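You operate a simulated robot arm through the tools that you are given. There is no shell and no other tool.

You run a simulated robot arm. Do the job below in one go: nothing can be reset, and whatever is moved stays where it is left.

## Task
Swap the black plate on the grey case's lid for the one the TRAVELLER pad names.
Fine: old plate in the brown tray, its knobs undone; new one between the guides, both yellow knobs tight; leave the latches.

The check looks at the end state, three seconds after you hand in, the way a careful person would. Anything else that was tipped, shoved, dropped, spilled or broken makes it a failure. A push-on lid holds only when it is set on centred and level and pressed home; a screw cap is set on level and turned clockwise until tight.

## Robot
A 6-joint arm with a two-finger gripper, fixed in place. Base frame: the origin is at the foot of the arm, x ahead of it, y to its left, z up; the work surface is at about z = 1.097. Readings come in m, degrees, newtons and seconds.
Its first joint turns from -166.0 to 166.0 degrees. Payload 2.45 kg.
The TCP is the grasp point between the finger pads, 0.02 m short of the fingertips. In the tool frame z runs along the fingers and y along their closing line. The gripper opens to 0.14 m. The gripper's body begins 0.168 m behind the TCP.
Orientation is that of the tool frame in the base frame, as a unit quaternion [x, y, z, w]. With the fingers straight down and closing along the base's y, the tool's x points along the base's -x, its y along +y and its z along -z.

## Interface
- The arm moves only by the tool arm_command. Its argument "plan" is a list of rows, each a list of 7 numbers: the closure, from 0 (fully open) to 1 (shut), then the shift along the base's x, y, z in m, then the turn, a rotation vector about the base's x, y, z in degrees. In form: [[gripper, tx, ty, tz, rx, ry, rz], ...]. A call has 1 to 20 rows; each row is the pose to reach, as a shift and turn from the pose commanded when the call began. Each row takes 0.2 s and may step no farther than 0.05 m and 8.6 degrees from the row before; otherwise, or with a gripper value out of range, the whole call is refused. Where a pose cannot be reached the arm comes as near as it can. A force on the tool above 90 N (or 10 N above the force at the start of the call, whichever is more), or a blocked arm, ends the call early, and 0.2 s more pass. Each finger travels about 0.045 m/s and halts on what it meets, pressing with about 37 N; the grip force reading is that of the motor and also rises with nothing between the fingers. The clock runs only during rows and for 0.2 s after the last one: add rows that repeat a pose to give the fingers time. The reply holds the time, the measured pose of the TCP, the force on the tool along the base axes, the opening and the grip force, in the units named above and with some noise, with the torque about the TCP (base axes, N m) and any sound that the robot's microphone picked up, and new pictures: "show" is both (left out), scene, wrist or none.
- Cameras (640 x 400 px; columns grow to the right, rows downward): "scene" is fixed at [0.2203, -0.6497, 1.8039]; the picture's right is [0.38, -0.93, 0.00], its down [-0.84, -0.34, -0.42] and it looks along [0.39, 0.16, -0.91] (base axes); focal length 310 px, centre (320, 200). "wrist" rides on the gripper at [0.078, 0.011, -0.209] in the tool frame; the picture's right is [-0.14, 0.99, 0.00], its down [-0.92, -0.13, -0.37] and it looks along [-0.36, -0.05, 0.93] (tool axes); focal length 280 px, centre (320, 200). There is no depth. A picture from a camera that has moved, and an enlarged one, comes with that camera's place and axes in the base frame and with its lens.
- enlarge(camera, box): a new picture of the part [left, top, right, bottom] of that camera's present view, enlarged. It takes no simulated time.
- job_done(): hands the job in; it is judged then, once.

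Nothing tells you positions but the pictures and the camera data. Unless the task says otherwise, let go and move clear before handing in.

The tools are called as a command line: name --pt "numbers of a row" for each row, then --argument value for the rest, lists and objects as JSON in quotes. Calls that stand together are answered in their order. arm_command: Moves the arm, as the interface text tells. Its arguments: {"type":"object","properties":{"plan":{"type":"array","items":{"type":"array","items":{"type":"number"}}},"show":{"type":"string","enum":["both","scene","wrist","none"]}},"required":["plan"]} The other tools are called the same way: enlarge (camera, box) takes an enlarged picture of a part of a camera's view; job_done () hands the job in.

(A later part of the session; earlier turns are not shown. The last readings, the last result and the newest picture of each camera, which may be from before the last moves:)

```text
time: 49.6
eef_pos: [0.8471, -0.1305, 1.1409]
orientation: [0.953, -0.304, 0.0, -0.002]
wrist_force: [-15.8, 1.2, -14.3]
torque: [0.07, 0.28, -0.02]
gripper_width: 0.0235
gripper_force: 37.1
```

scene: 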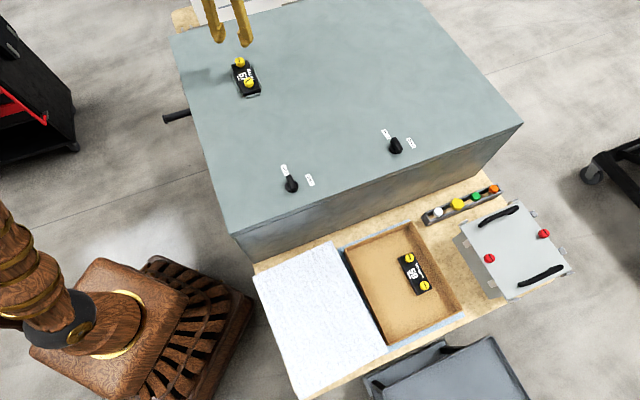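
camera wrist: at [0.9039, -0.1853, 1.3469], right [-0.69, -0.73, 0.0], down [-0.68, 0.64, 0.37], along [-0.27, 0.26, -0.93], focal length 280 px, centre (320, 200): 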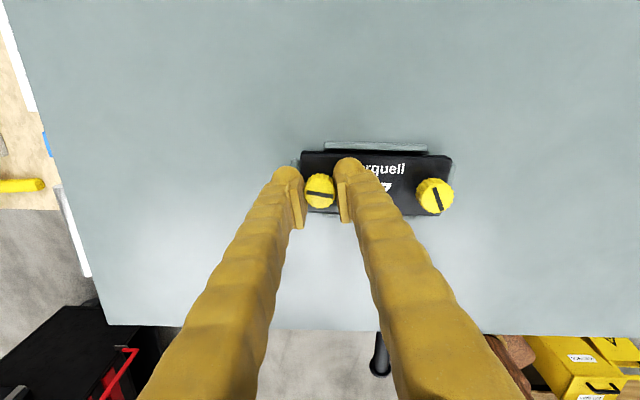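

enlarge --camera "scene" --box '[210, 40, 280, 105]'

enlarge --camera "wrist" --box '[260, 130, 380, 270]'

```text
6.15 times, centred on (245, 72) of scene
camera zoom: at [0.2203, -0.6497, 1.8039], right [0.38, -0.93, 0.0], down [-0.84, -0.34, -0.42], along [0.39, 0.16, -0.91], focal length 1910 px, centre (782, 985)
```

zoom: 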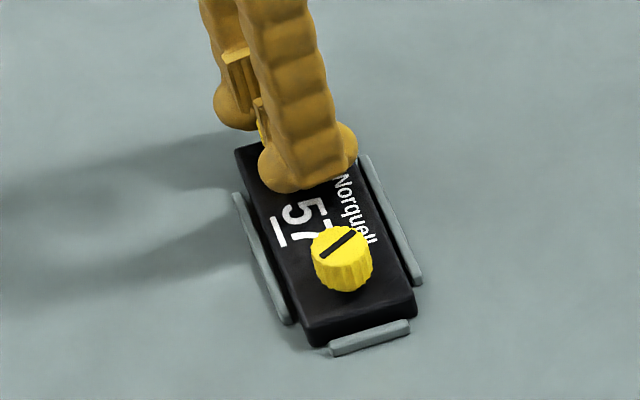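

```text
2.86 times, centred on (320, 200) of wrist
camera zoom: at [0.9041, -0.1856, 1.3503], right [-0.69, -0.73, 0.0], down [-0.68, 0.64, 0.37], along [-0.27, 0.26, -0.93], focal length 801 px, centre (320, 200)
```

zoom: 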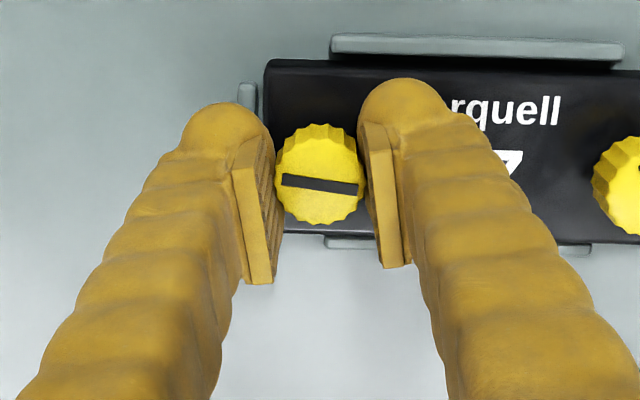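

arm_command --pt "1 0 0 0.001 0 0 0" --pt "1 0 0 0.002 0 0 0" --pt "1 0 0 0.002 0 0 0" --show "none"

enlarge --camera "scene" --box '[210, 40, 280, 105]'

```text
time: 50.4
eef_pos: [0.8474, -0.1286, 1.1406]
orientation: [0.952, -0.305, 0.0, -0.002]
wrist_force: [-27.4, -8.1, -22.3]
torque: [0.09, 0.19, -0.02]
gripper_width: 0.0239
gripper_force: 36.8
```

```text
6.15 times, centred on (245, 72) of scene
camera zoom: at [0.2203, -0.6497, 1.8039], right [0.38, -0.93, 0.0], down [-0.84, -0.34, -0.42], along [0.39, 0.16, -0.91], focal length 1910 px, centre (782, 985)
```

zoom: 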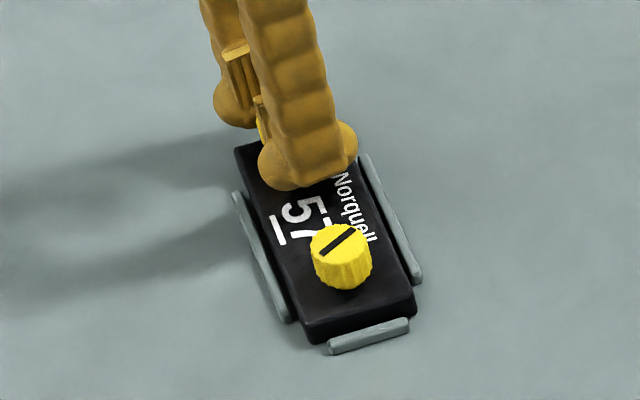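

The guides are rising with the plate, so I'm tugging the lid itself and the plate is still fastened. I'll lower back at once.

arm_command --pt "1 0 0 -0.002 0 0 0" --pt "1 0 0 -0.004 0 0 0" --pt "1 0 0 -0.0055 0 0 0" --pt "1 0 0 -0.0055 0 0 0" --show "none"

enlarge --camera "scene" --box '[210, 40, 280, 105]'

enlarge --camera "scene" --box '[200, 100, 540, 260]'

```text
time: 51.4
eef_pos: [0.8474, -0.1291, 1.1385]
orientation: [0.952, -0.305, 0.0, -0.003]
wrist_force: [-11.2, -32.4, -0.7]
torque: [-0.58, -0.16, 0.01]
gripper_width: 0.0238
gripper_force: 36.9
```

```text
6.15 times, centred on (245, 72) of scene
camera zoom: at [0.2203, -0.6497, 1.8039], right [0.38, -0.93, 0.0], down [-0.84, -0.34, -0.42], along [0.39, 0.16, -0.91], focal length 1910 px, centre (782, 985)
```

zoom: 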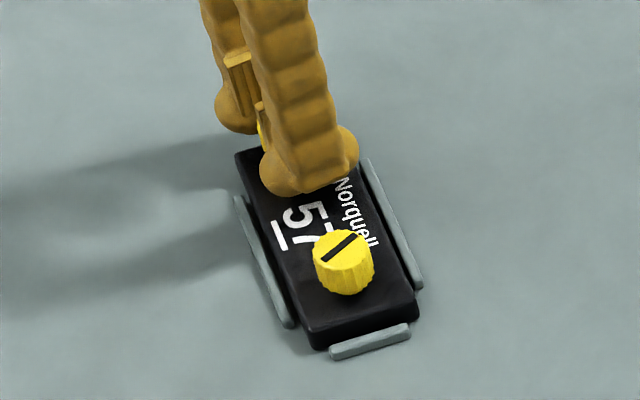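

```text
1.88 times, centred on (370, 180) of scene
camera zoom: at [0.2203, -0.6497, 1.8039], right [0.38, -0.93, 0.0], down [-0.84, -0.34, -0.42], along [0.39, 0.16, -0.91], focal length 584 px, centre (226, 238)
```

zoom: 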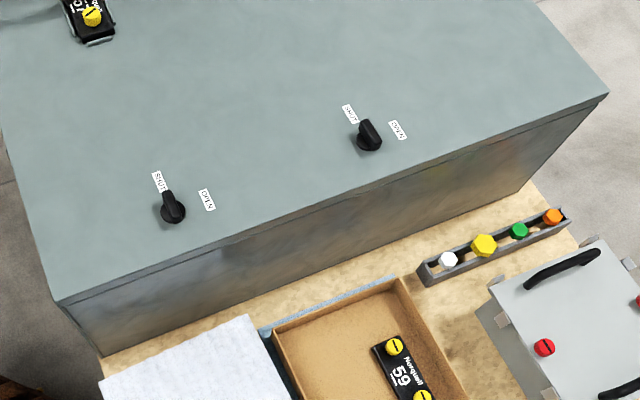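

The lid settled back in place. The screws clearly need more turns, so I'll ratchet: open, swing back around knob B at the same height, regrip, and turn again.

arm_command --pt "0.8 0 0 0.001 0 0 0" --pt "0.68 0 0 0.001 0 0 0" --pt "0.68 0 0 0.001 0 0 -8.5" --pt "0.68 0 0 0.001 0 0 -17" --pt "0.68 0 0 0.001 0 0 -25.5" --pt "0.68 0 0 0.001 0 0 -34" --pt "0.68 0 0 0.001 0 0 -42.5" --pt "0.68 0 0 0.001 0 0 -51" --pt "0.68 0 0 0.001 0 0 -59.5" --pt "0.68 0 0 0.001 0 0 -68" --pt "0.68 0 0 0.001 0 0 -76.5" --pt "0.68 0 0 0.001 0 0 -85" --pt "0.68 0 0 0.001 0 0 -93.5" --pt "0.68 0 0 0.001 0 0 -102" --pt "0.68 0 0 0.001 0 0 -110.5" --pt "0.68 0 0 0.001 0 0 -119" --pt "0.68 0 0 0.001 0 0 -127.5" --pt "0.68 0 0 0.001 0 0 -136" --pt "0.68 0 0 0.001 0 0 -144.5" --pt "0.68 0 0 0.001 0 0 -153" --show "wrist"

enlarge --camera "wrist" --box '[260, 130, 380, 270]'

```text
time: 55.6
eef_pos: [0.8471, -0.1279, 1.1384]
orientation: [0.076, 0.997, -0.001, 0.001]
wrist_force: [-0.2, 0.0, 0.2]
torque: [0.0, 0.03, 0.0]
gripper_width: 0.0448
gripper_force: 0.1
camera wrist: at [0.7715, -0.1066, 1.3483], right [0.28, 0.96, 0.0], down [0.89, -0.26, 0.37], along [0.35, -0.11, -0.93], focal length 280 px, centre (320, 200)
```

wrist: 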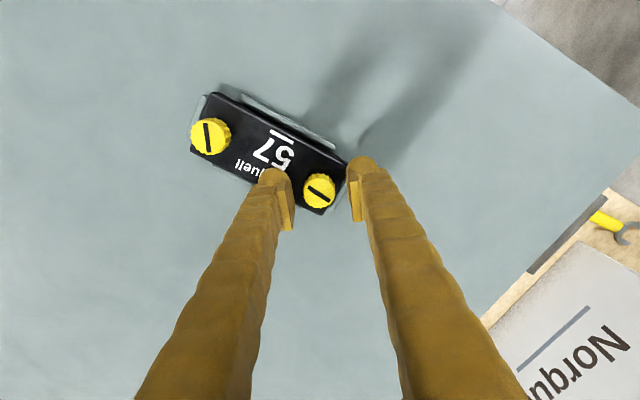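

```text
2.86 times, centred on (320, 200) of wrist
camera zoom: at [0.7715, -0.1066, 1.3483], right [0.28, 0.96, 0.0], down [0.89, -0.26, 0.37], along [0.35, -0.11, -0.93], focal length 801 px, centre (320, 200)
```

zoom: 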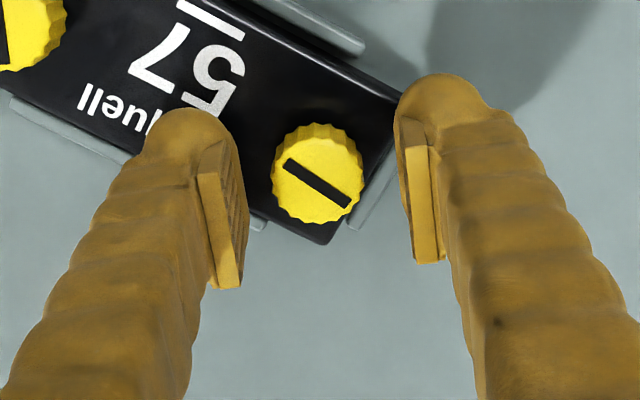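

arm_command --pt "0.9 0 -0.0005 -0.001 0 0 0" --pt "1 0 -0.0005 -0.001 0 0 0" --pt "1 0 -0.0005 -0.001 0 0 0" --pt "1 0 -0.0005 -0.001 0 0 8" --pt "1 0 -0.0005 -0.001 0 0 16" --pt "1 0 -0.0005 -0.001 0 0 24" --pt "1 0 -0.0005 -0.001 0 0 32" --pt "1 0 -0.0005 -0.001 0 0 40" --pt "1 0 -0.0005 -0.001 0 0 48" --pt "1 0 -0.0005 -0.001 0 0 56" --pt "1 0 -0.0005 -0.001 0 0 64" --pt "1 0 -0.0005 -0.001 0 0 72" --pt "1 0 -0.0005 -0.001 0 0 80" --show "none"

```text
time: 58.4
eef_pos: [0.8464, -0.1279, 1.1378]
orientation: [-0.585, 0.811, -0.001, 0.002]
wrist_force: [-4.7, -7.5, 4.4]
torque: [-0.05, 0.09, -0.05]
gripper_width: 0.0238
gripper_force: 37.2
```

arm_command --pt "1 0 0 0 0 0 8" --pt "1 0 0 0 0 0 16" --pt "1 0 0 0 0 0 24" --pt "1 0 0 0 0 0 32" --pt "1 0 0 0 0 0 40" --pt "1 0 0 0 0 0 48" --pt "1 0 0 0 0 0 56" --pt "1 0 0 0 0 0 64" --pt "1 0 0 0 0 0 72" --pt "1 0 0 0 0 0 76" --show "wrist"

enlarge --camera "wrist" --box '[260, 130, 380, 270]'

enlarge --camera "scene" --box '[210, 40, 280, 105]'

```text
time: 60.6
eef_pos: [0.8468, -0.1287, 1.138]
orientation: [0.96, -0.28, 0.001, -0.002]
wrist_force: [3.8, -4.2, 23.0]
torque: [0.02, 0.06, -0.01]
gripper_width: 0.0237
gripper_force: 36.8
camera wrist: at [0.9064, -0.1823, 1.3478], right [-0.65, -0.76, 0.0], down [-0.71, 0.6, 0.37], along [-0.28, 0.24, -0.93], focal length 280 px, centre (320, 200)
```

wrist: 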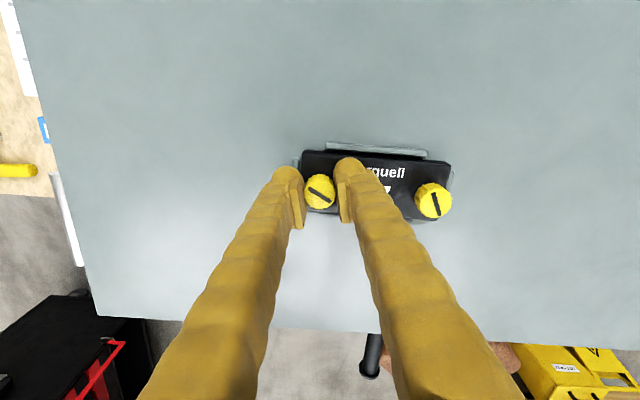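

```text
2.86 times, centred on (320, 200) of wrist
camera zoom: at [0.9064, -0.1823, 1.3478], right [-0.65, -0.76, 0.0], down [-0.71, 0.6, 0.37], along [-0.28, 0.24, -0.93], focal length 801 px, centre (320, 200)
```

zoom: 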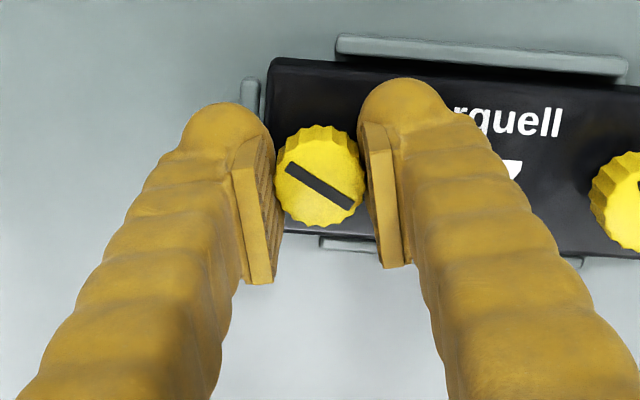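

```text
6.15 times, centred on (245, 72) of scene
camera zoom: at [0.2203, -0.6497, 1.8039], right [0.38, -0.93, 0.0], down [-0.84, -0.34, -0.42], along [0.39, 0.16, -0.91], focal length 1910 px, centre (782, 985)
```

zoom: 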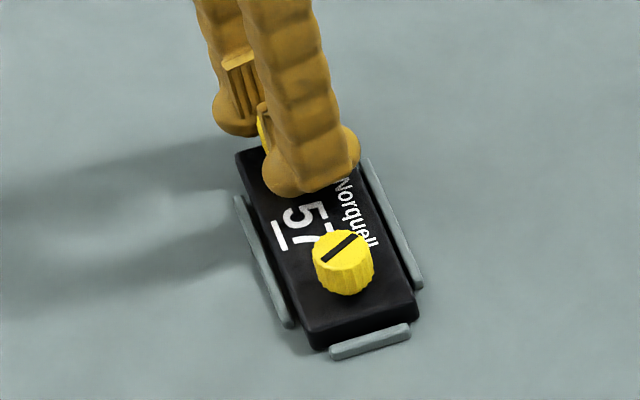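

The upward force builds as knob B turns, so it seems to be rising on its thread. I'll do another ratchet cycle.

arm_command --pt "0.8 0 0 0.002 0 0 0" --pt "0.68 0 0 0.002 0 0 0" --pt "0.68 0 0 0.002 0 0 -8.5" --pt "0.68 0 0 0.002 0 0 -17" --pt "0.68 0 0 0.002 0 0 -25.5" --pt "0.68 0 0 0.002 0 0 -34" --pt "0.68 0 0 0.002 0 0 -42.5" --pt "0.68 0 0 0.002 0 0 -51" --pt "0.68 0 0 0.002 0 0 -59.5" --pt "0.68 0 0 0.002 0 0 -68" --pt "0.68 0 0 0.002 0 0 -76.5" --pt "0.68 0 0 0.002 0 0 -85" --pt "0.68 0 0 0.002 0 0 -93.5" --pt "0.68 0 0 0.002 0 0 -102" --pt "0.68 0 0 0.002 0 0 -110.5" --pt "0.68 0 0 0.002 0 0 -119" --pt "0.68 0 0 0.002 0 0 -127.5" --pt "0.68 0 0 0.002 0 0 -136" --pt "0.68 0 0 0.002 0 0 -144.5" --pt "0.68 0 0 0.002 0 0 -153" --show "wrist"

enlarge --camera "wrist" --box '[180, 80, 380, 240]'

enlarge --camera "scene" --box '[210, 40, 280, 105]'

```text
time: 64.8
eef_pos: [0.846, -0.1283, 1.1391]
orientation: [0.05, 0.999, -0.001, 0.001]
wrist_force: [-0.4, 0.0, -0.5]
torque: [-0.04, -0.02, -0.02]
gripper_width: 0.0449
gripper_force: 0.0
camera wrist: at [0.771, -0.1107, 1.3487], right [0.23, 0.97, 0.0], down [0.9, -0.22, 0.37], along [0.36, -0.09, -0.93], focal length 280 px, centre (320, 200)
```

wrist: 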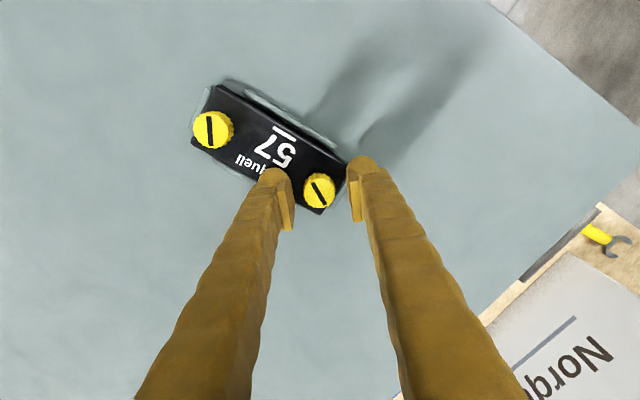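

```text
2.50 times, centred on (280, 160) of wrist
camera zoom: at [0.771, -0.1107, 1.3487], right [0.23, 0.97, 0.0], down [0.9, -0.22, 0.37], along [0.36, -0.09, -0.93], focal length 701 px, centre (420, 300)
```

zoom: 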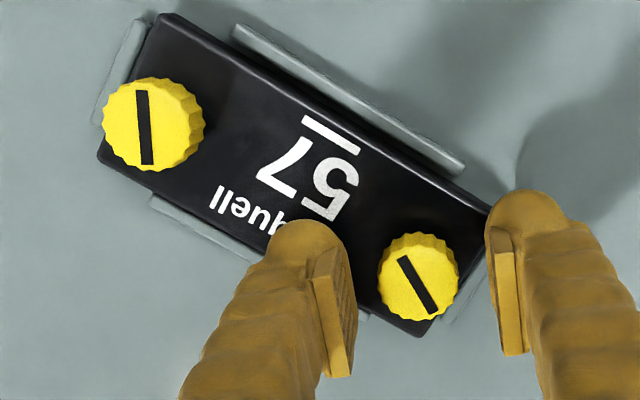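

```text
6.15 times, centred on (245, 72) of scene
camera zoom: at [0.2203, -0.6497, 1.8039], right [0.38, -0.93, 0.0], down [-0.84, -0.34, -0.42], along [0.39, 0.16, -0.91], focal length 1910 px, centre (782, 985)
```

zoom: 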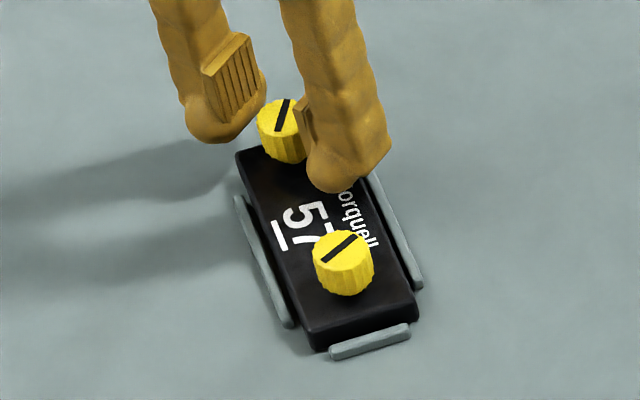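

Comparing pictures, both knobs have risen about 3–4 mm, so these are real screws with roughly 4 mm per turn. I'll continue on B, letting the gripper rise with the thread.

arm_command --pt "0.9 0.0005 -0.0005 0 0 0 0" --pt "1 0.0005 -0.0005 0 0 0 0" --pt "1 0.0005 -0.0005 0 0 0 0" --pt "1 0.0005 -0.0005 0.0001 0 0 8" --pt "1 0.0005 -0.0005 0.0002 0 0 16" --pt "1 0.0005 -0.0005 0.0003 0 0 24" --pt "1 0.0005 -0.0005 0.0004 0 0 32" --pt "1 0.0005 -0.0005 0.0005 0 0 40" --pt "1 0.0005 -0.0005 0.0006 0 0 48" --pt "1 0.0005 -0.0005 0.0007 0 0 56" --pt "1 0.0005 -0.0005 0.0008 0 0 64" --pt "1 0.0005 -0.0005 0.0009 0 0 72" --pt "1 0.0005 -0.0005 0.001 0 0 80" --show "none"

arm_command --pt "1 0 0 0.0001 0 0 8" --pt "1 0 0 0.0002 0 0 16" --pt "1 0 0 0.0003 0 0 24" --pt "1 0 0 0.0004 0 0 32" --pt "1 0 0 0.0005 0 0 40" --pt "1 0 0 0.0006 0 0 48" --pt "1 0 0 0.0007 0 0 56" --pt "1 0 0 0.0008 0 0 64" --pt "1 0 0 0.0009 0 0 72" --show "wrist"

enlarge --camera "wrist" --box '[260, 130, 380, 270]'

enlarge --camera "scene" --box '[210, 40, 280, 105]'

```text
time: 67.6
eef_pos: [0.8469, -0.1289, 1.1399]
orientation: [-0.606, 0.796, 0.0, 0.002]
wrist_force: [-15.9, 11.2, -0.7]
torque: [0.1, 0.21, -0.39]
gripper_width: 0.024
gripper_force: 36.8
```

```text
time: 69.6
eef_pos: [0.8486, -0.1294, 1.1421]
orientation: [0.958, -0.287, 0.001, -0.002]
wrist_force: [-22.1, -15.1, -2.0]
torque: [-0.19, 0.16, -0.19]
gripper_width: 0.0235
gripper_force: 37.5
camera wrist: at [0.9071, -0.1839, 1.351], right [-0.66, -0.75, 0.0], down [-0.7, 0.61, 0.37], along [-0.28, 0.25, -0.93], focal length 280 px, centre (320, 200)
```

wrist: 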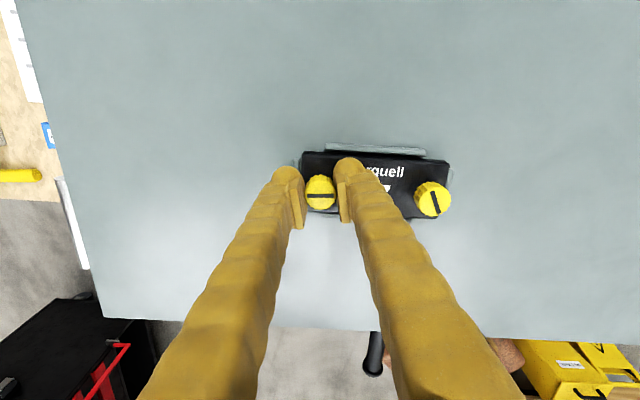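

```text
2.86 times, centred on (320, 200) of wrist
camera zoom: at [0.9071, -0.1839, 1.351], right [-0.66, -0.75, 0.0], down [-0.7, 0.61, 0.37], along [-0.28, 0.25, -0.93], focal length 801 px, centre (320, 200)
```

zoom: 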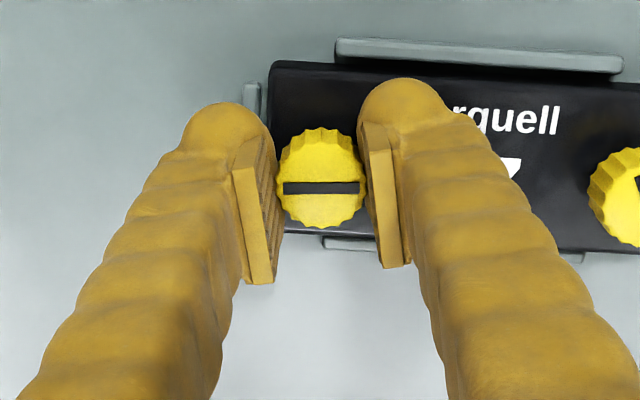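

```text
6.15 times, centred on (245, 72) of scene
camera zoom: at [0.2203, -0.6497, 1.8039], right [0.38, -0.93, 0.0], down [-0.84, -0.34, -0.42], along [0.39, 0.16, -0.91], focal length 1910 px, centre (782, 985)
```

zoom: 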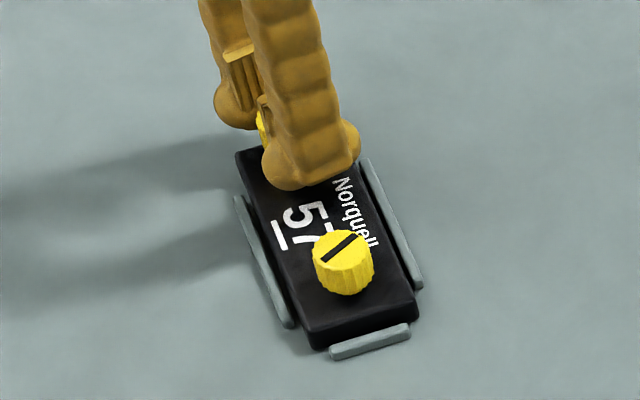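

A firm counter-torque (-0.39) appeared, so knob B reached its undone stop at about 350° total. Knob A stood at about 290°, so I'll move back to A and turn it to its stop too.

arm_command --pt "0.8 0 0 0 0 0 0" --pt "0.64 0 0 0 0 0 0" --pt "0.64 0 0 0.015 0 0 0" --pt "0.64 0 0 0.03 0 0 -6" --pt "0.64 -0.01 -0.01 0.03 0 0 -14" --pt "0.64 -0.02 -0.02 0.03 0 0 -22" --pt "0.64 -0.03 -0.03 0.03 0 0 -30" --pt "0.64 -0.04 -0.04 0.03 0 0 -38" --pt "0.64 -0.05 -0.05 0.03 0 0 -46" --pt "0.64 -0.06 -0.06 0.03 0 0 -54" --pt "0.64 -0.067 -0.0665 0.03 0 0 -62" --pt "0.64 -0.067 -0.0665 0.03 0 0 -70" --pt "0.64 -0.067 -0.0665 0.03 0 0 -78" --pt "0.64 -0.067 -0.0665 0.03 0 0 -86" --pt "0.64 -0.067 -0.0665 0.03 0 0 -94" --pt "0.64 -0.067 -0.0665 0.03 0 0 -101.6" --pt "0.64 -0.067 -0.0665 0.03 0 0 -101.6" --show "wrist"

enlarge --camera "wrist" --box '[260, 130, 380, 270]'

enlarge --camera "scene" --box '[210, 40, 280, 105]'

```text
time: 73.2
eef_pos: [0.7803, -0.1948, 1.172]
orientation: [-0.381, 0.925, -0.001, 0.002]
wrist_force: [-0.6, 0.4, 0.5]
torque: [0.05, 0.01, 0.02]
gripper_width: 0.0504
gripper_force: 0.1
camera wrist: at [0.7168, -0.2439, 1.3813], right [-0.6, 0.8, 0.0], down [0.74, 0.56, 0.37], along [0.3, 0.22, -0.93], focal length 280 px, centre (320, 200)
```

wrist: 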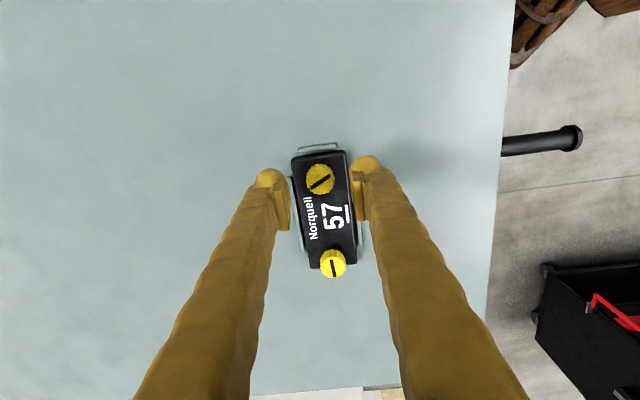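

```text
2.86 times, centred on (320, 200) of wrist
camera zoom: at [0.7168, -0.2439, 1.3813], right [-0.6, 0.8, 0.0], down [0.74, 0.56, 0.37], along [0.3, 0.22, -0.93], focal length 801 px, centre (320, 200)
```

zoom: 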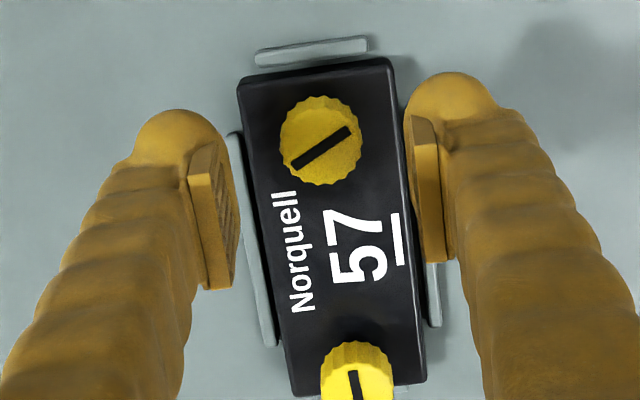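

```text
6.15 times, centred on (245, 72) of scene
camera zoom: at [0.2203, -0.6497, 1.8039], right [0.38, -0.93, 0.0], down [-0.84, -0.34, -0.42], along [0.39, 0.16, -0.91], focal length 1910 px, centre (782, 985)
```

zoom: 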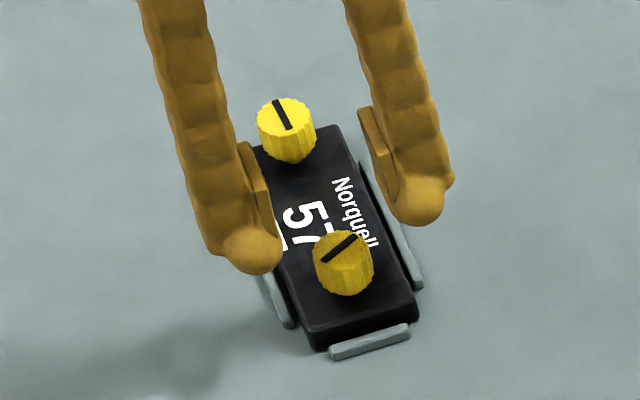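

Knob A needs roughly another 50°. I'll descend, grip, and turn until I feel its stop.

arm_command --pt "0.64 0 -0.0005 -0.015 0 0 0" --pt "0.64 0 -0.0005 -0.03 0 0 0" --pt "0.64 0 -0.0005 -0.034 0 0 0" --pt "0.85 0 -0.0005 -0.034 0 0 0" --pt "1 0 -0.0005 -0.034 0 0 0" --pt "1 0 -0.0005 -0.034 0 0 0" --pt "1 0 -0.0005 -0.0339 0 0 8" --pt "1 0 -0.0005 -0.0338 0 0 16" --pt "1 0 -0.0005 -0.0337 0 0 24" --pt "1 0 -0.0005 -0.0336 0 0 32" --show "none"

arm_command --pt "1 0 0 0.0001 0 0 6" --pt "1 0 0 0.0002 0 0 12" --pt "1 0 0 0.0003 0 0 18" --show "none"

arm_command --pt "1 0 0 0.0001 0 0 6" --pt "1 0 0 0.0002 0 0 12" --show "wrist"

enlarge --camera "wrist" --box '[260, 130, 380, 270]'

```text
time: 75.4
eef_pos: [0.7817, -0.197, 1.1371]
orientation: [-0.622, 0.783, -0.002, 0.003]
wrist_force: [-0.1, 0.7, 0.3]
torque: [-0.06, 0.05, -0.02]
gripper_width: 0.0234
gripper_force: 37.8
```

```text
time: 76.2
eef_pos: [0.7817, -0.1971, 1.1382]
orientation: [0.737, -0.676, 0.0, -0.003]
wrist_force: [-0.1, 0.1, -0.4]
torque: [-0.05, 0.01, 0.02]
gripper_width: 0.0237
gripper_force: 36.8
```

```text
time: 76.8
eef_pos: [0.7815, -0.1967, 1.1372]
orientation: [0.803, -0.596, 0.001, -0.002]
wrist_force: [-0.5, -0.5, 0.5]
torque: [0.04, -0.03, -0.04]
gripper_width: 0.0236
gripper_force: 37.4
camera wrist: at [0.793, -0.2766, 1.3478], right [-0.99, -0.16, 0.0], down [-0.15, 0.92, 0.37], along [-0.05, 0.37, -0.93], focal length 280 px, centre (320, 200)
```

wrist: 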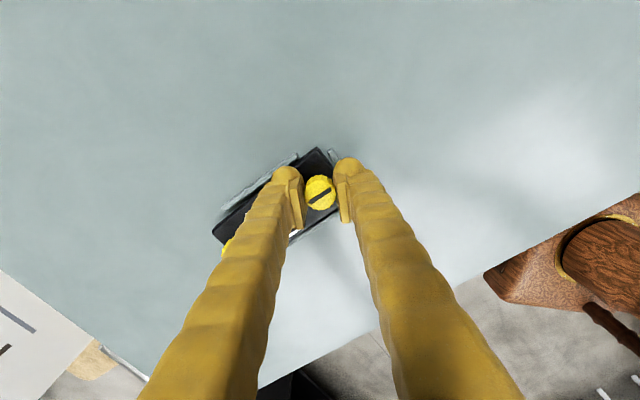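

```text
2.86 times, centred on (320, 200) of wrist
camera zoom: at [0.793, -0.2766, 1.3478], right [-0.99, -0.16, 0.0], down [-0.15, 0.92, 0.37], along [-0.05, 0.37, -0.93], focal length 801 px, centre (320, 200)
```

zoom: 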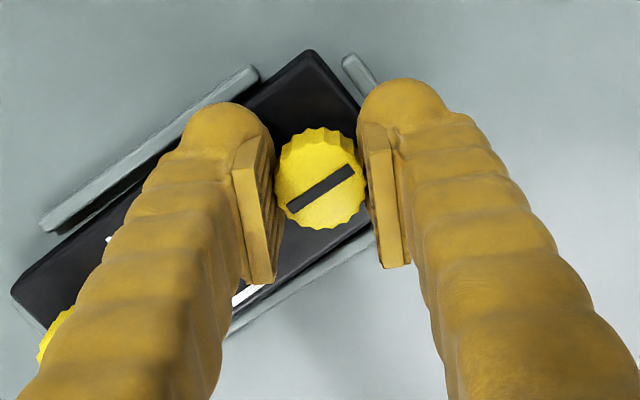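

Forces dropped to almost nothing and the plate seems to have turned slightly with the knob, so it is probably free now. I'll check the scene view.

enlarge --camera "scene" --box '[210, 40, 280, 105]'

enlarge --camera "wrist" --box '[190, 130, 380, 270]'

```text
6.15 times, centred on (245, 72) of scene
camera zoom: at [0.2203, -0.6497, 1.8039], right [0.38, -0.93, 0.0], down [-0.84, -0.34, -0.42], along [0.39, 0.16, -0.91], focal length 1910 px, centre (782, 985)
```

zoom: 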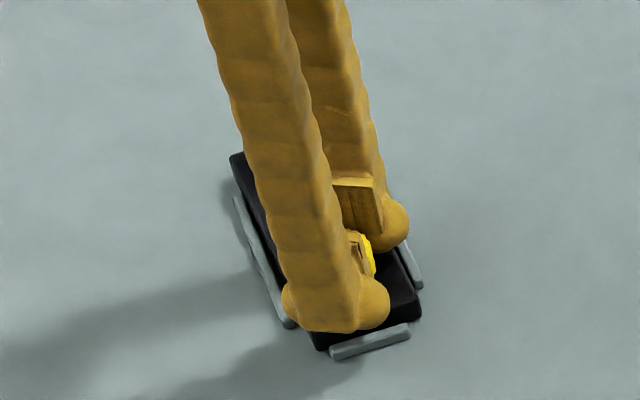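

```text
2.86 times, centred on (285, 200) of wrist
camera zoom: at [0.793, -0.2766, 1.3478], right [-0.99, -0.16, 0.0], down [-0.15, 0.92, 0.37], along [-0.05, 0.37, -0.93], focal length 801 px, centre (420, 200)
```

zoom: 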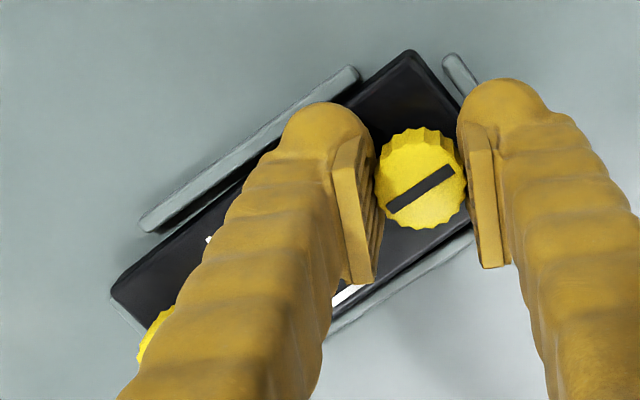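

The plate is loose inside the guides now. I'll release knob A, rise, and square up over the plate's centre.

arm_command --pt "0.8 0 0 0 0 0 0" --pt "0.64 0 0 0 0 0 0" --pt "0.5 0 0 0.015 0 0 0" --pt "0.4 0 0 0.035 0 0 -6" --pt "0.4 0.005 0.005 0.055 0 0 -14" --pt "0.4 0.01 0.01 0.07 0 0 -22" --pt "0.4 0.015 0.015 0.08 0 0 -30" --pt "0.4 0.02 0.02 0.08 0 0 -38" --pt "0.4 0.025 0.025 0.08 0 0 -46" --pt "0.4 0.032 0.033 0.08 0 0 -54" --pt "0.4 0.032 0.033 0.08 0 0 -62" --pt "0.4 0.032 0.033 0.08 0 0 -62" --show "both"

enlarge --camera "wrist" --box '[240, 90, 400, 240]'

enlarge --camera "scene" --box '[210, 40, 280, 105]'

```text
time: 79.4
eef_pos: [0.8119, -0.164, 1.2167]
orientation: [-0.381, 0.925, -0.001, 0.001]
wrist_force: [-0.5, -1.2, -0.1]
torque: [0.0, 0.03, 0.0]
gripper_width: 0.0839
gripper_force: 0.1
camera wrist: at [0.749, -0.2123, 1.4266], right [-0.6, 0.8, 0.0], down [0.74, 0.56, 0.37], along [0.3, 0.22, -0.93], focal length 280 px, centre (320, 200)
```

scene: 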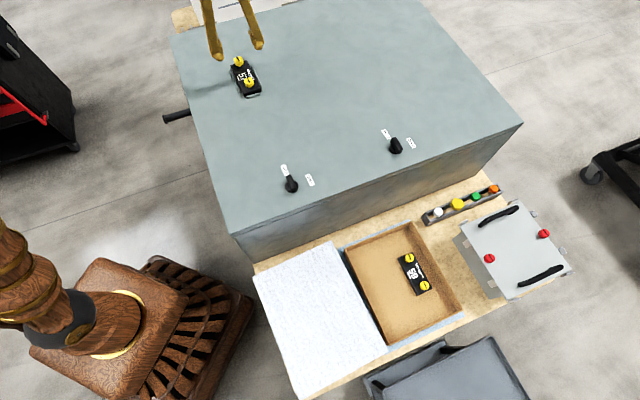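
wrist: 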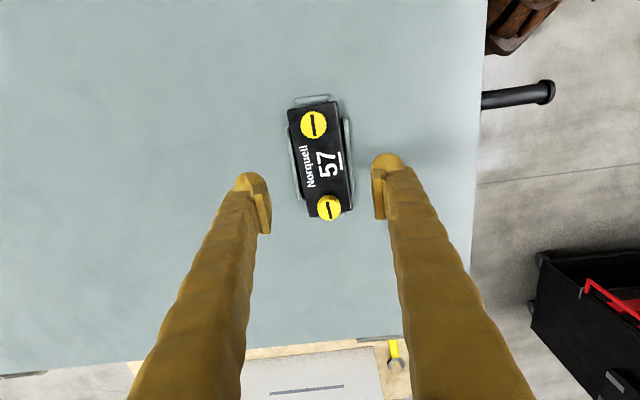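

```text
2.67 times, centred on (320, 165) of wrist
camera zoom: at [0.749, -0.2123, 1.4266], right [-0.6, 0.8, 0.0], down [0.74, 0.56, 0.37], along [0.3, 0.22, -0.93], focal length 748 px, centre (320, 293)
```

zoom: 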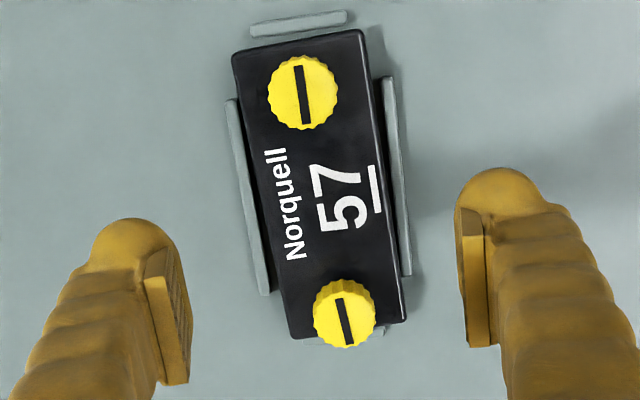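

```text
6.15 times, centred on (245, 72) of scene
camera zoom: at [0.2203, -0.6497, 1.8039], right [0.38, -0.93, 0.0], down [-0.84, -0.34, -0.42], along [0.39, 0.16, -0.91], focal length 1910 px, centre (782, 985)
```

zoom: 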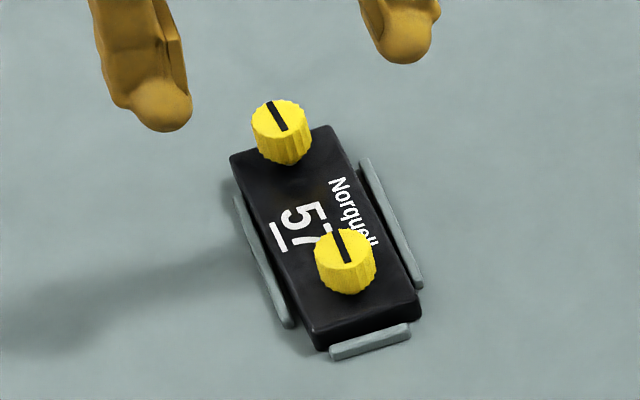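

The plate sits loose and slightly rotated inside its guides. I'll zoom on the plate edge versus guide heights to plan the lift grip.

enlarge --camera "scene" --box '[242, 78, 266, 98]'

enlarge --camera "wrist" --box '[285, 95, 365, 150]'

enlarge --camera "wrist" --box '[285, 165, 365, 220]'

```text
16.00 times, centred on (254, 88) of scene
camera zoom: at [0.2203, -0.6497, 1.8039], right [0.38, -0.93, 0.0], down [-0.84, -0.34, -0.42], along [0.39, 0.16, -0.91], focal length 4967 px, centre (1376, 1992)
```

zoom: 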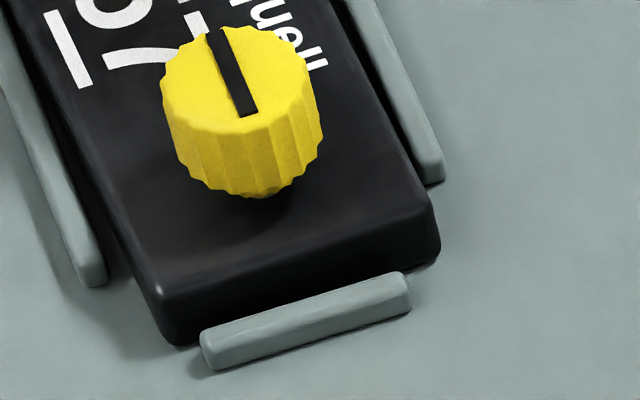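

```text
7.27 times, centred on (325, 122) of wrist
camera zoom: at [0.749, -0.2123, 1.4266], right [-0.6, 0.8, 0.0], down [0.74, 0.56, 0.37], along [0.3, 0.22, -0.93], focal length 2039 px, centre (284, 764)
```

zoom: 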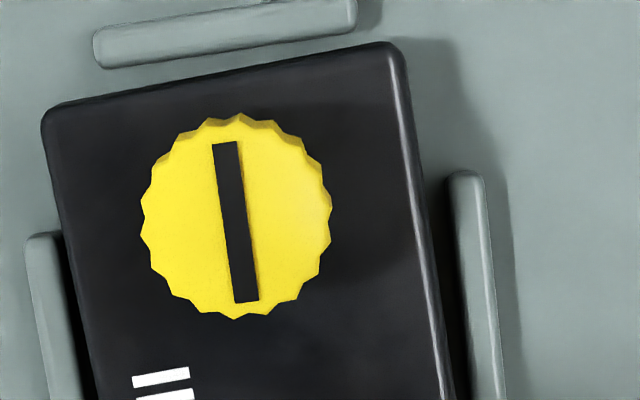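

```text
7.27 times, centred on (325, 192) of wrist
camera zoom: at [0.749, -0.2123, 1.4266], right [-0.6, 0.8, 0.0], down [0.74, 0.56, 0.37], along [0.3, 0.22, -0.93], focal length 2039 px, centre (284, 254)
```

zoom: 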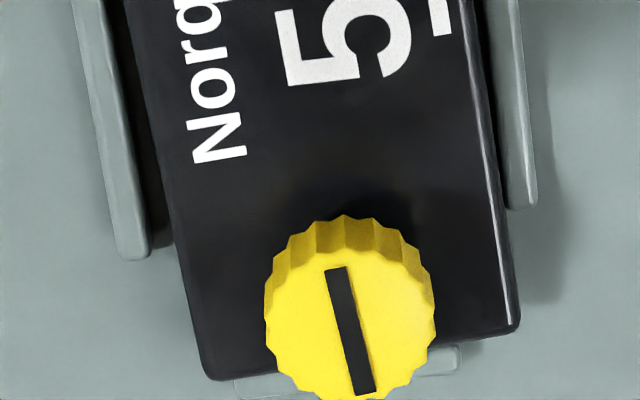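

enlarge --camera "scene" --box '[200, 20, 280, 70]'

enlarge --camera "wrist" --box '[230, 140, 290, 240]'

enlarge --camera "wrist" --box '[350, 140, 410, 240]'

```text
8.00 times, centred on (240, 45) of scene
camera zoom: at [0.2203, -0.6497, 1.8039], right [0.38, -0.93, 0.0], down [-0.84, -0.34, -0.42], along [0.39, 0.16, -0.91], focal length 2484 px, centre (960, 1440)
```

zoom: 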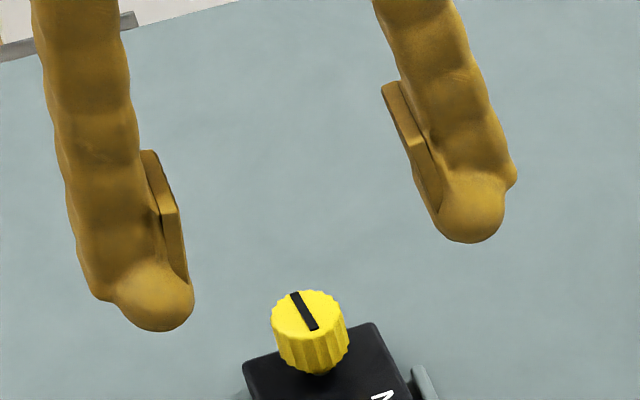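

```text
4.00 times, centred on (260, 190) of wrist
camera zoom: at [0.749, -0.2123, 1.4266], right [-0.6, 0.8, 0.0], down [0.74, 0.56, 0.37], along [0.3, 0.22, -0.93], focal length 1122 px, centre (560, 240)
```

zoom: 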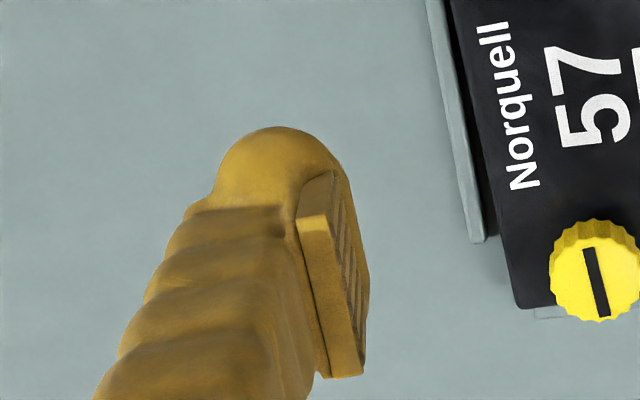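

```text
4.00 times, centred on (380, 190) of wrist
camera zoom: at [0.749, -0.2123, 1.4266], right [-0.6, 0.8, 0.0], down [0.74, 0.56, 0.37], along [0.3, 0.22, -0.93], focal length 1122 px, centre (80, 240)
```

zoom: 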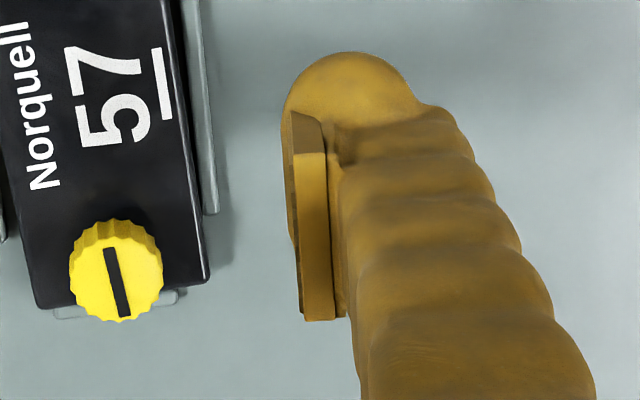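

The knobs gave a firm, slip-free hold earlier, so I'll lift the plate by knob A with the fingers closing along the plate's length, which resists drooping. I'll rotate and hover over knob A first.

arm_command --pt "0.5 -0.003 -0.003 0 0 0 -8" --pt "0.6 -0.006 -0.006 0 0 0 -16" --pt "0.64 -0.009 -0.009 0 0 0 -24" --pt "0.64 -0.012 -0.012 0 0 0 -32" --pt "0.64 -0.015 -0.015 0 0 0 -40" --pt "0.64 -0.018 -0.018 0 0 0 -48" --pt "0.64 -0.021 -0.021 0 0 0 -56" --pt "0.64 -0.024 -0.024 0 0 0 -64" --pt "0.64 -0.028 -0.028 0 0 0 -72" --pt "0.64 -0.0324 -0.0333 0 0 0 -80" --pt "0.64 -0.0324 -0.0333 0 0 0 -88" --pt "0.64 -0.0324 -0.0333 -0.03 0 0 -88" --pt "0.64 -0.0324 -0.0333 -0.03 0 0 -88" --show "wrist"

enlarge --camera "wrist" --box '[260, 110, 380, 250]'

```text
time: 82.2
eef_pos: [0.7806, -0.1953, 1.1878]
orientation: [0.368, 0.93, -0.001, 0.0]
wrist_force: [-0.4, -0.3, -0.5]
torque: [-0.03, 0.02, 0.01]
gripper_width: 0.0503
gripper_force: 0.0
camera wrist: at [0.7316, -0.1346, 1.3977], right [0.78, 0.63, 0.0], down [0.58, -0.72, 0.37], along [0.23, -0.29, -0.93], focal length 280 px, centre (320, 200)
```

wrist: 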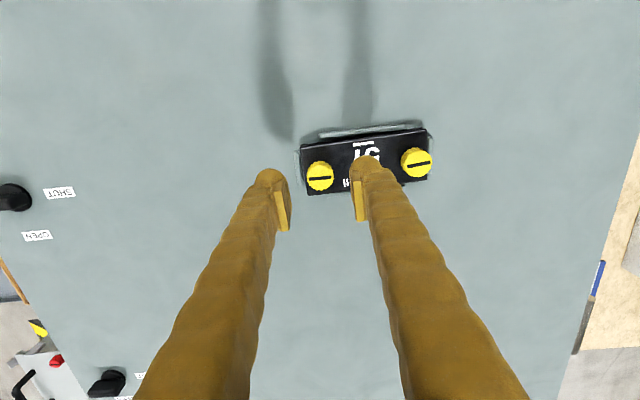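

```text
2.86 times, centred on (320, 180) of wrist
camera zoom: at [0.7316, -0.1346, 1.3977], right [0.78, 0.63, 0.0], down [0.58, -0.72, 0.37], along [0.23, -0.29, -0.93], focal length 801 px, centre (320, 257)
```

zoom: 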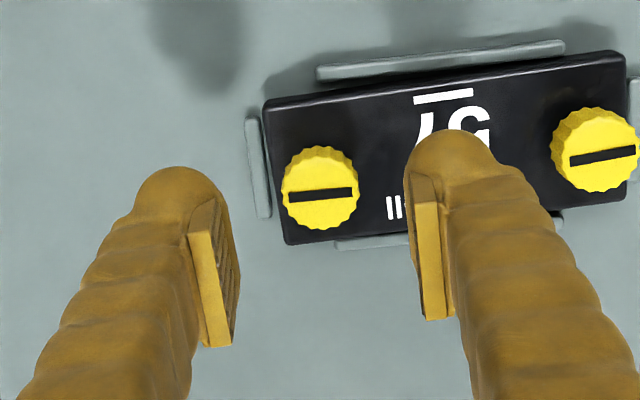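

arm_command --pt "0.64 0.0009 -0.0019 -0.02 0 0 0" --pt "0.64 0.0009 -0.0019 -0.04 0 0 0" --pt "0.64 0.0009 -0.0019 -0.05 0 0 0" --pt "0.64 0.0009 -0.0019 -0.0525 0 0 0" --pt "0.85 0.0009 -0.0019 -0.0525 0 0 0" --pt "1 0.0009 -0.0019 -0.0525 0 0 0" --pt "1 0.0009 -0.0019 -0.0525 0 0 0" --show "wrist"

enlarge --camera "wrist" --box '[260, 110, 380, 250]'

enlarge --camera "scene" --box '[210, 40, 280, 105]'

```text
time: 83.8
eef_pos: [0.7811, -0.1983, 1.1357]
orientation: [0.368, 0.93, -0.002, 0.0]
wrist_force: [0.1, -0.5, 0.4]
torque: [-0.04, -0.02, 0.03]
gripper_width: 0.024
gripper_force: 33.4
camera wrist: at [0.7318, -0.1378, 1.3455], right [0.78, 0.63, 0.0], down [0.59, -0.72, 0.37], along [0.23, -0.29, -0.93], focal length 280 px, centre (320, 200)
```

wrist: 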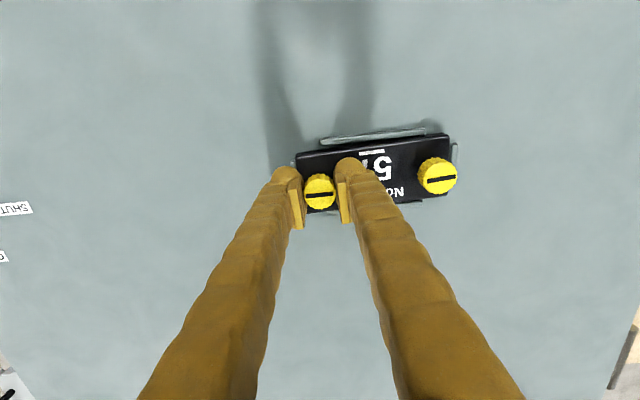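

```text
2.86 times, centred on (320, 180) of wrist
camera zoom: at [0.7318, -0.1378, 1.3455], right [0.78, 0.63, 0.0], down [0.59, -0.72, 0.37], along [0.23, -0.29, -0.93], focal length 801 px, centre (320, 257)
```

zoom: 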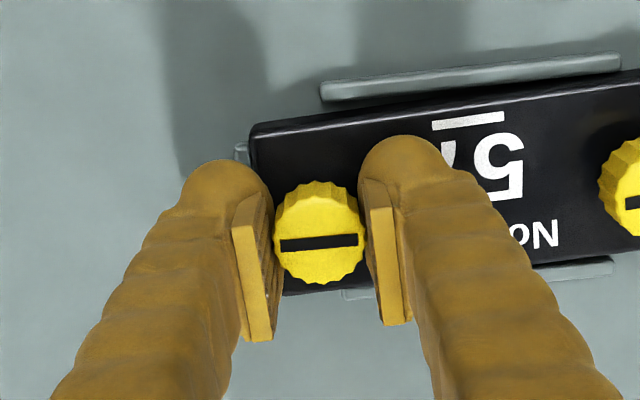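

```text
6.15 times, centred on (245, 72) of scene
camera zoom: at [0.2203, -0.6497, 1.8039], right [0.38, -0.93, 0.0], down [-0.84, -0.34, -0.42], along [0.39, 0.16, -0.91], focal length 1910 px, centre (782, 985)
```

zoom: 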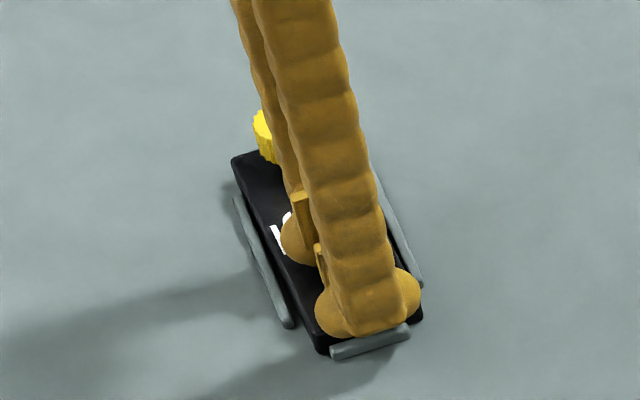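

The grip closed with almost no load. I'll lift 6 mm gently and check whether the plate comes free without dragging the lid.

arm_command --pt "1 0 0 0.002 0 0 0" --pt "1 0 0 0.004 0 0 0" --pt "1 0 0 0.006 0 0 0" --pt "1 0 0 0.006 0 0 0" --show "none"

enlarge --camera "scene" --box '[210, 40, 280, 105]'

enlarge --camera "wrist" --box '[290, 110, 470, 250]'

```text
time: 84.8
eef_pos: [0.7814, -0.1983, 1.1416]
orientation: [0.368, 0.93, -0.002, 0.0]
wrist_force: [0.6, -0.1, -1.7]
torque: [-0.06, 0.04, 0.0]
gripper_width: 0.0236
gripper_force: 36.8
```

```text
6.15 times, centred on (245, 72) of scene
camera zoom: at [0.2203, -0.6497, 1.8039], right [0.38, -0.93, 0.0], down [-0.84, -0.34, -0.42], along [0.39, 0.16, -0.91], focal length 1910 px, centre (782, 985)
```

zoom: 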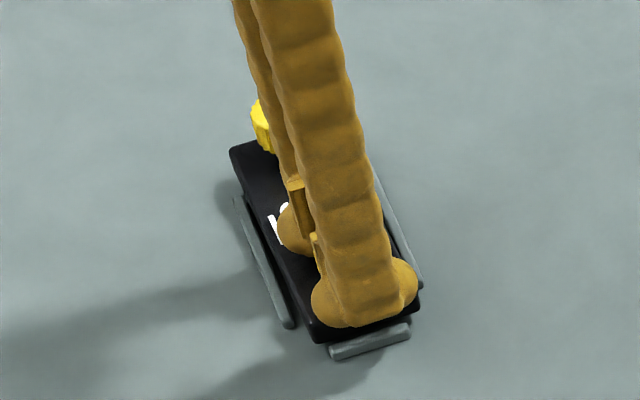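

```text
2.86 times, centred on (380, 180) of wrist
camera zoom: at [0.7321, -0.1373, 1.3514], right [0.78, 0.63, 0.0], down [0.59, -0.72, 0.37], along [0.23, -0.29, -0.93], focal length 801 px, centre (149, 257)
```

zoom: 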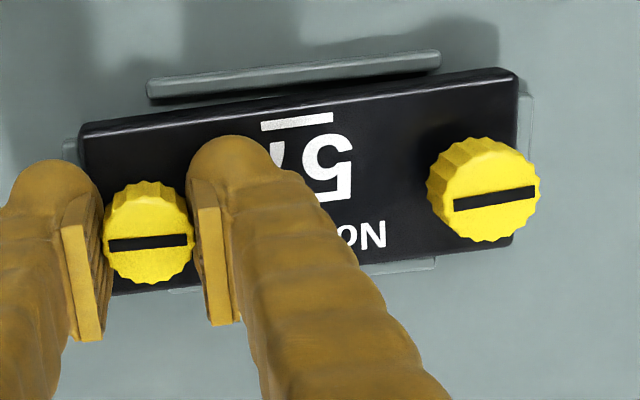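

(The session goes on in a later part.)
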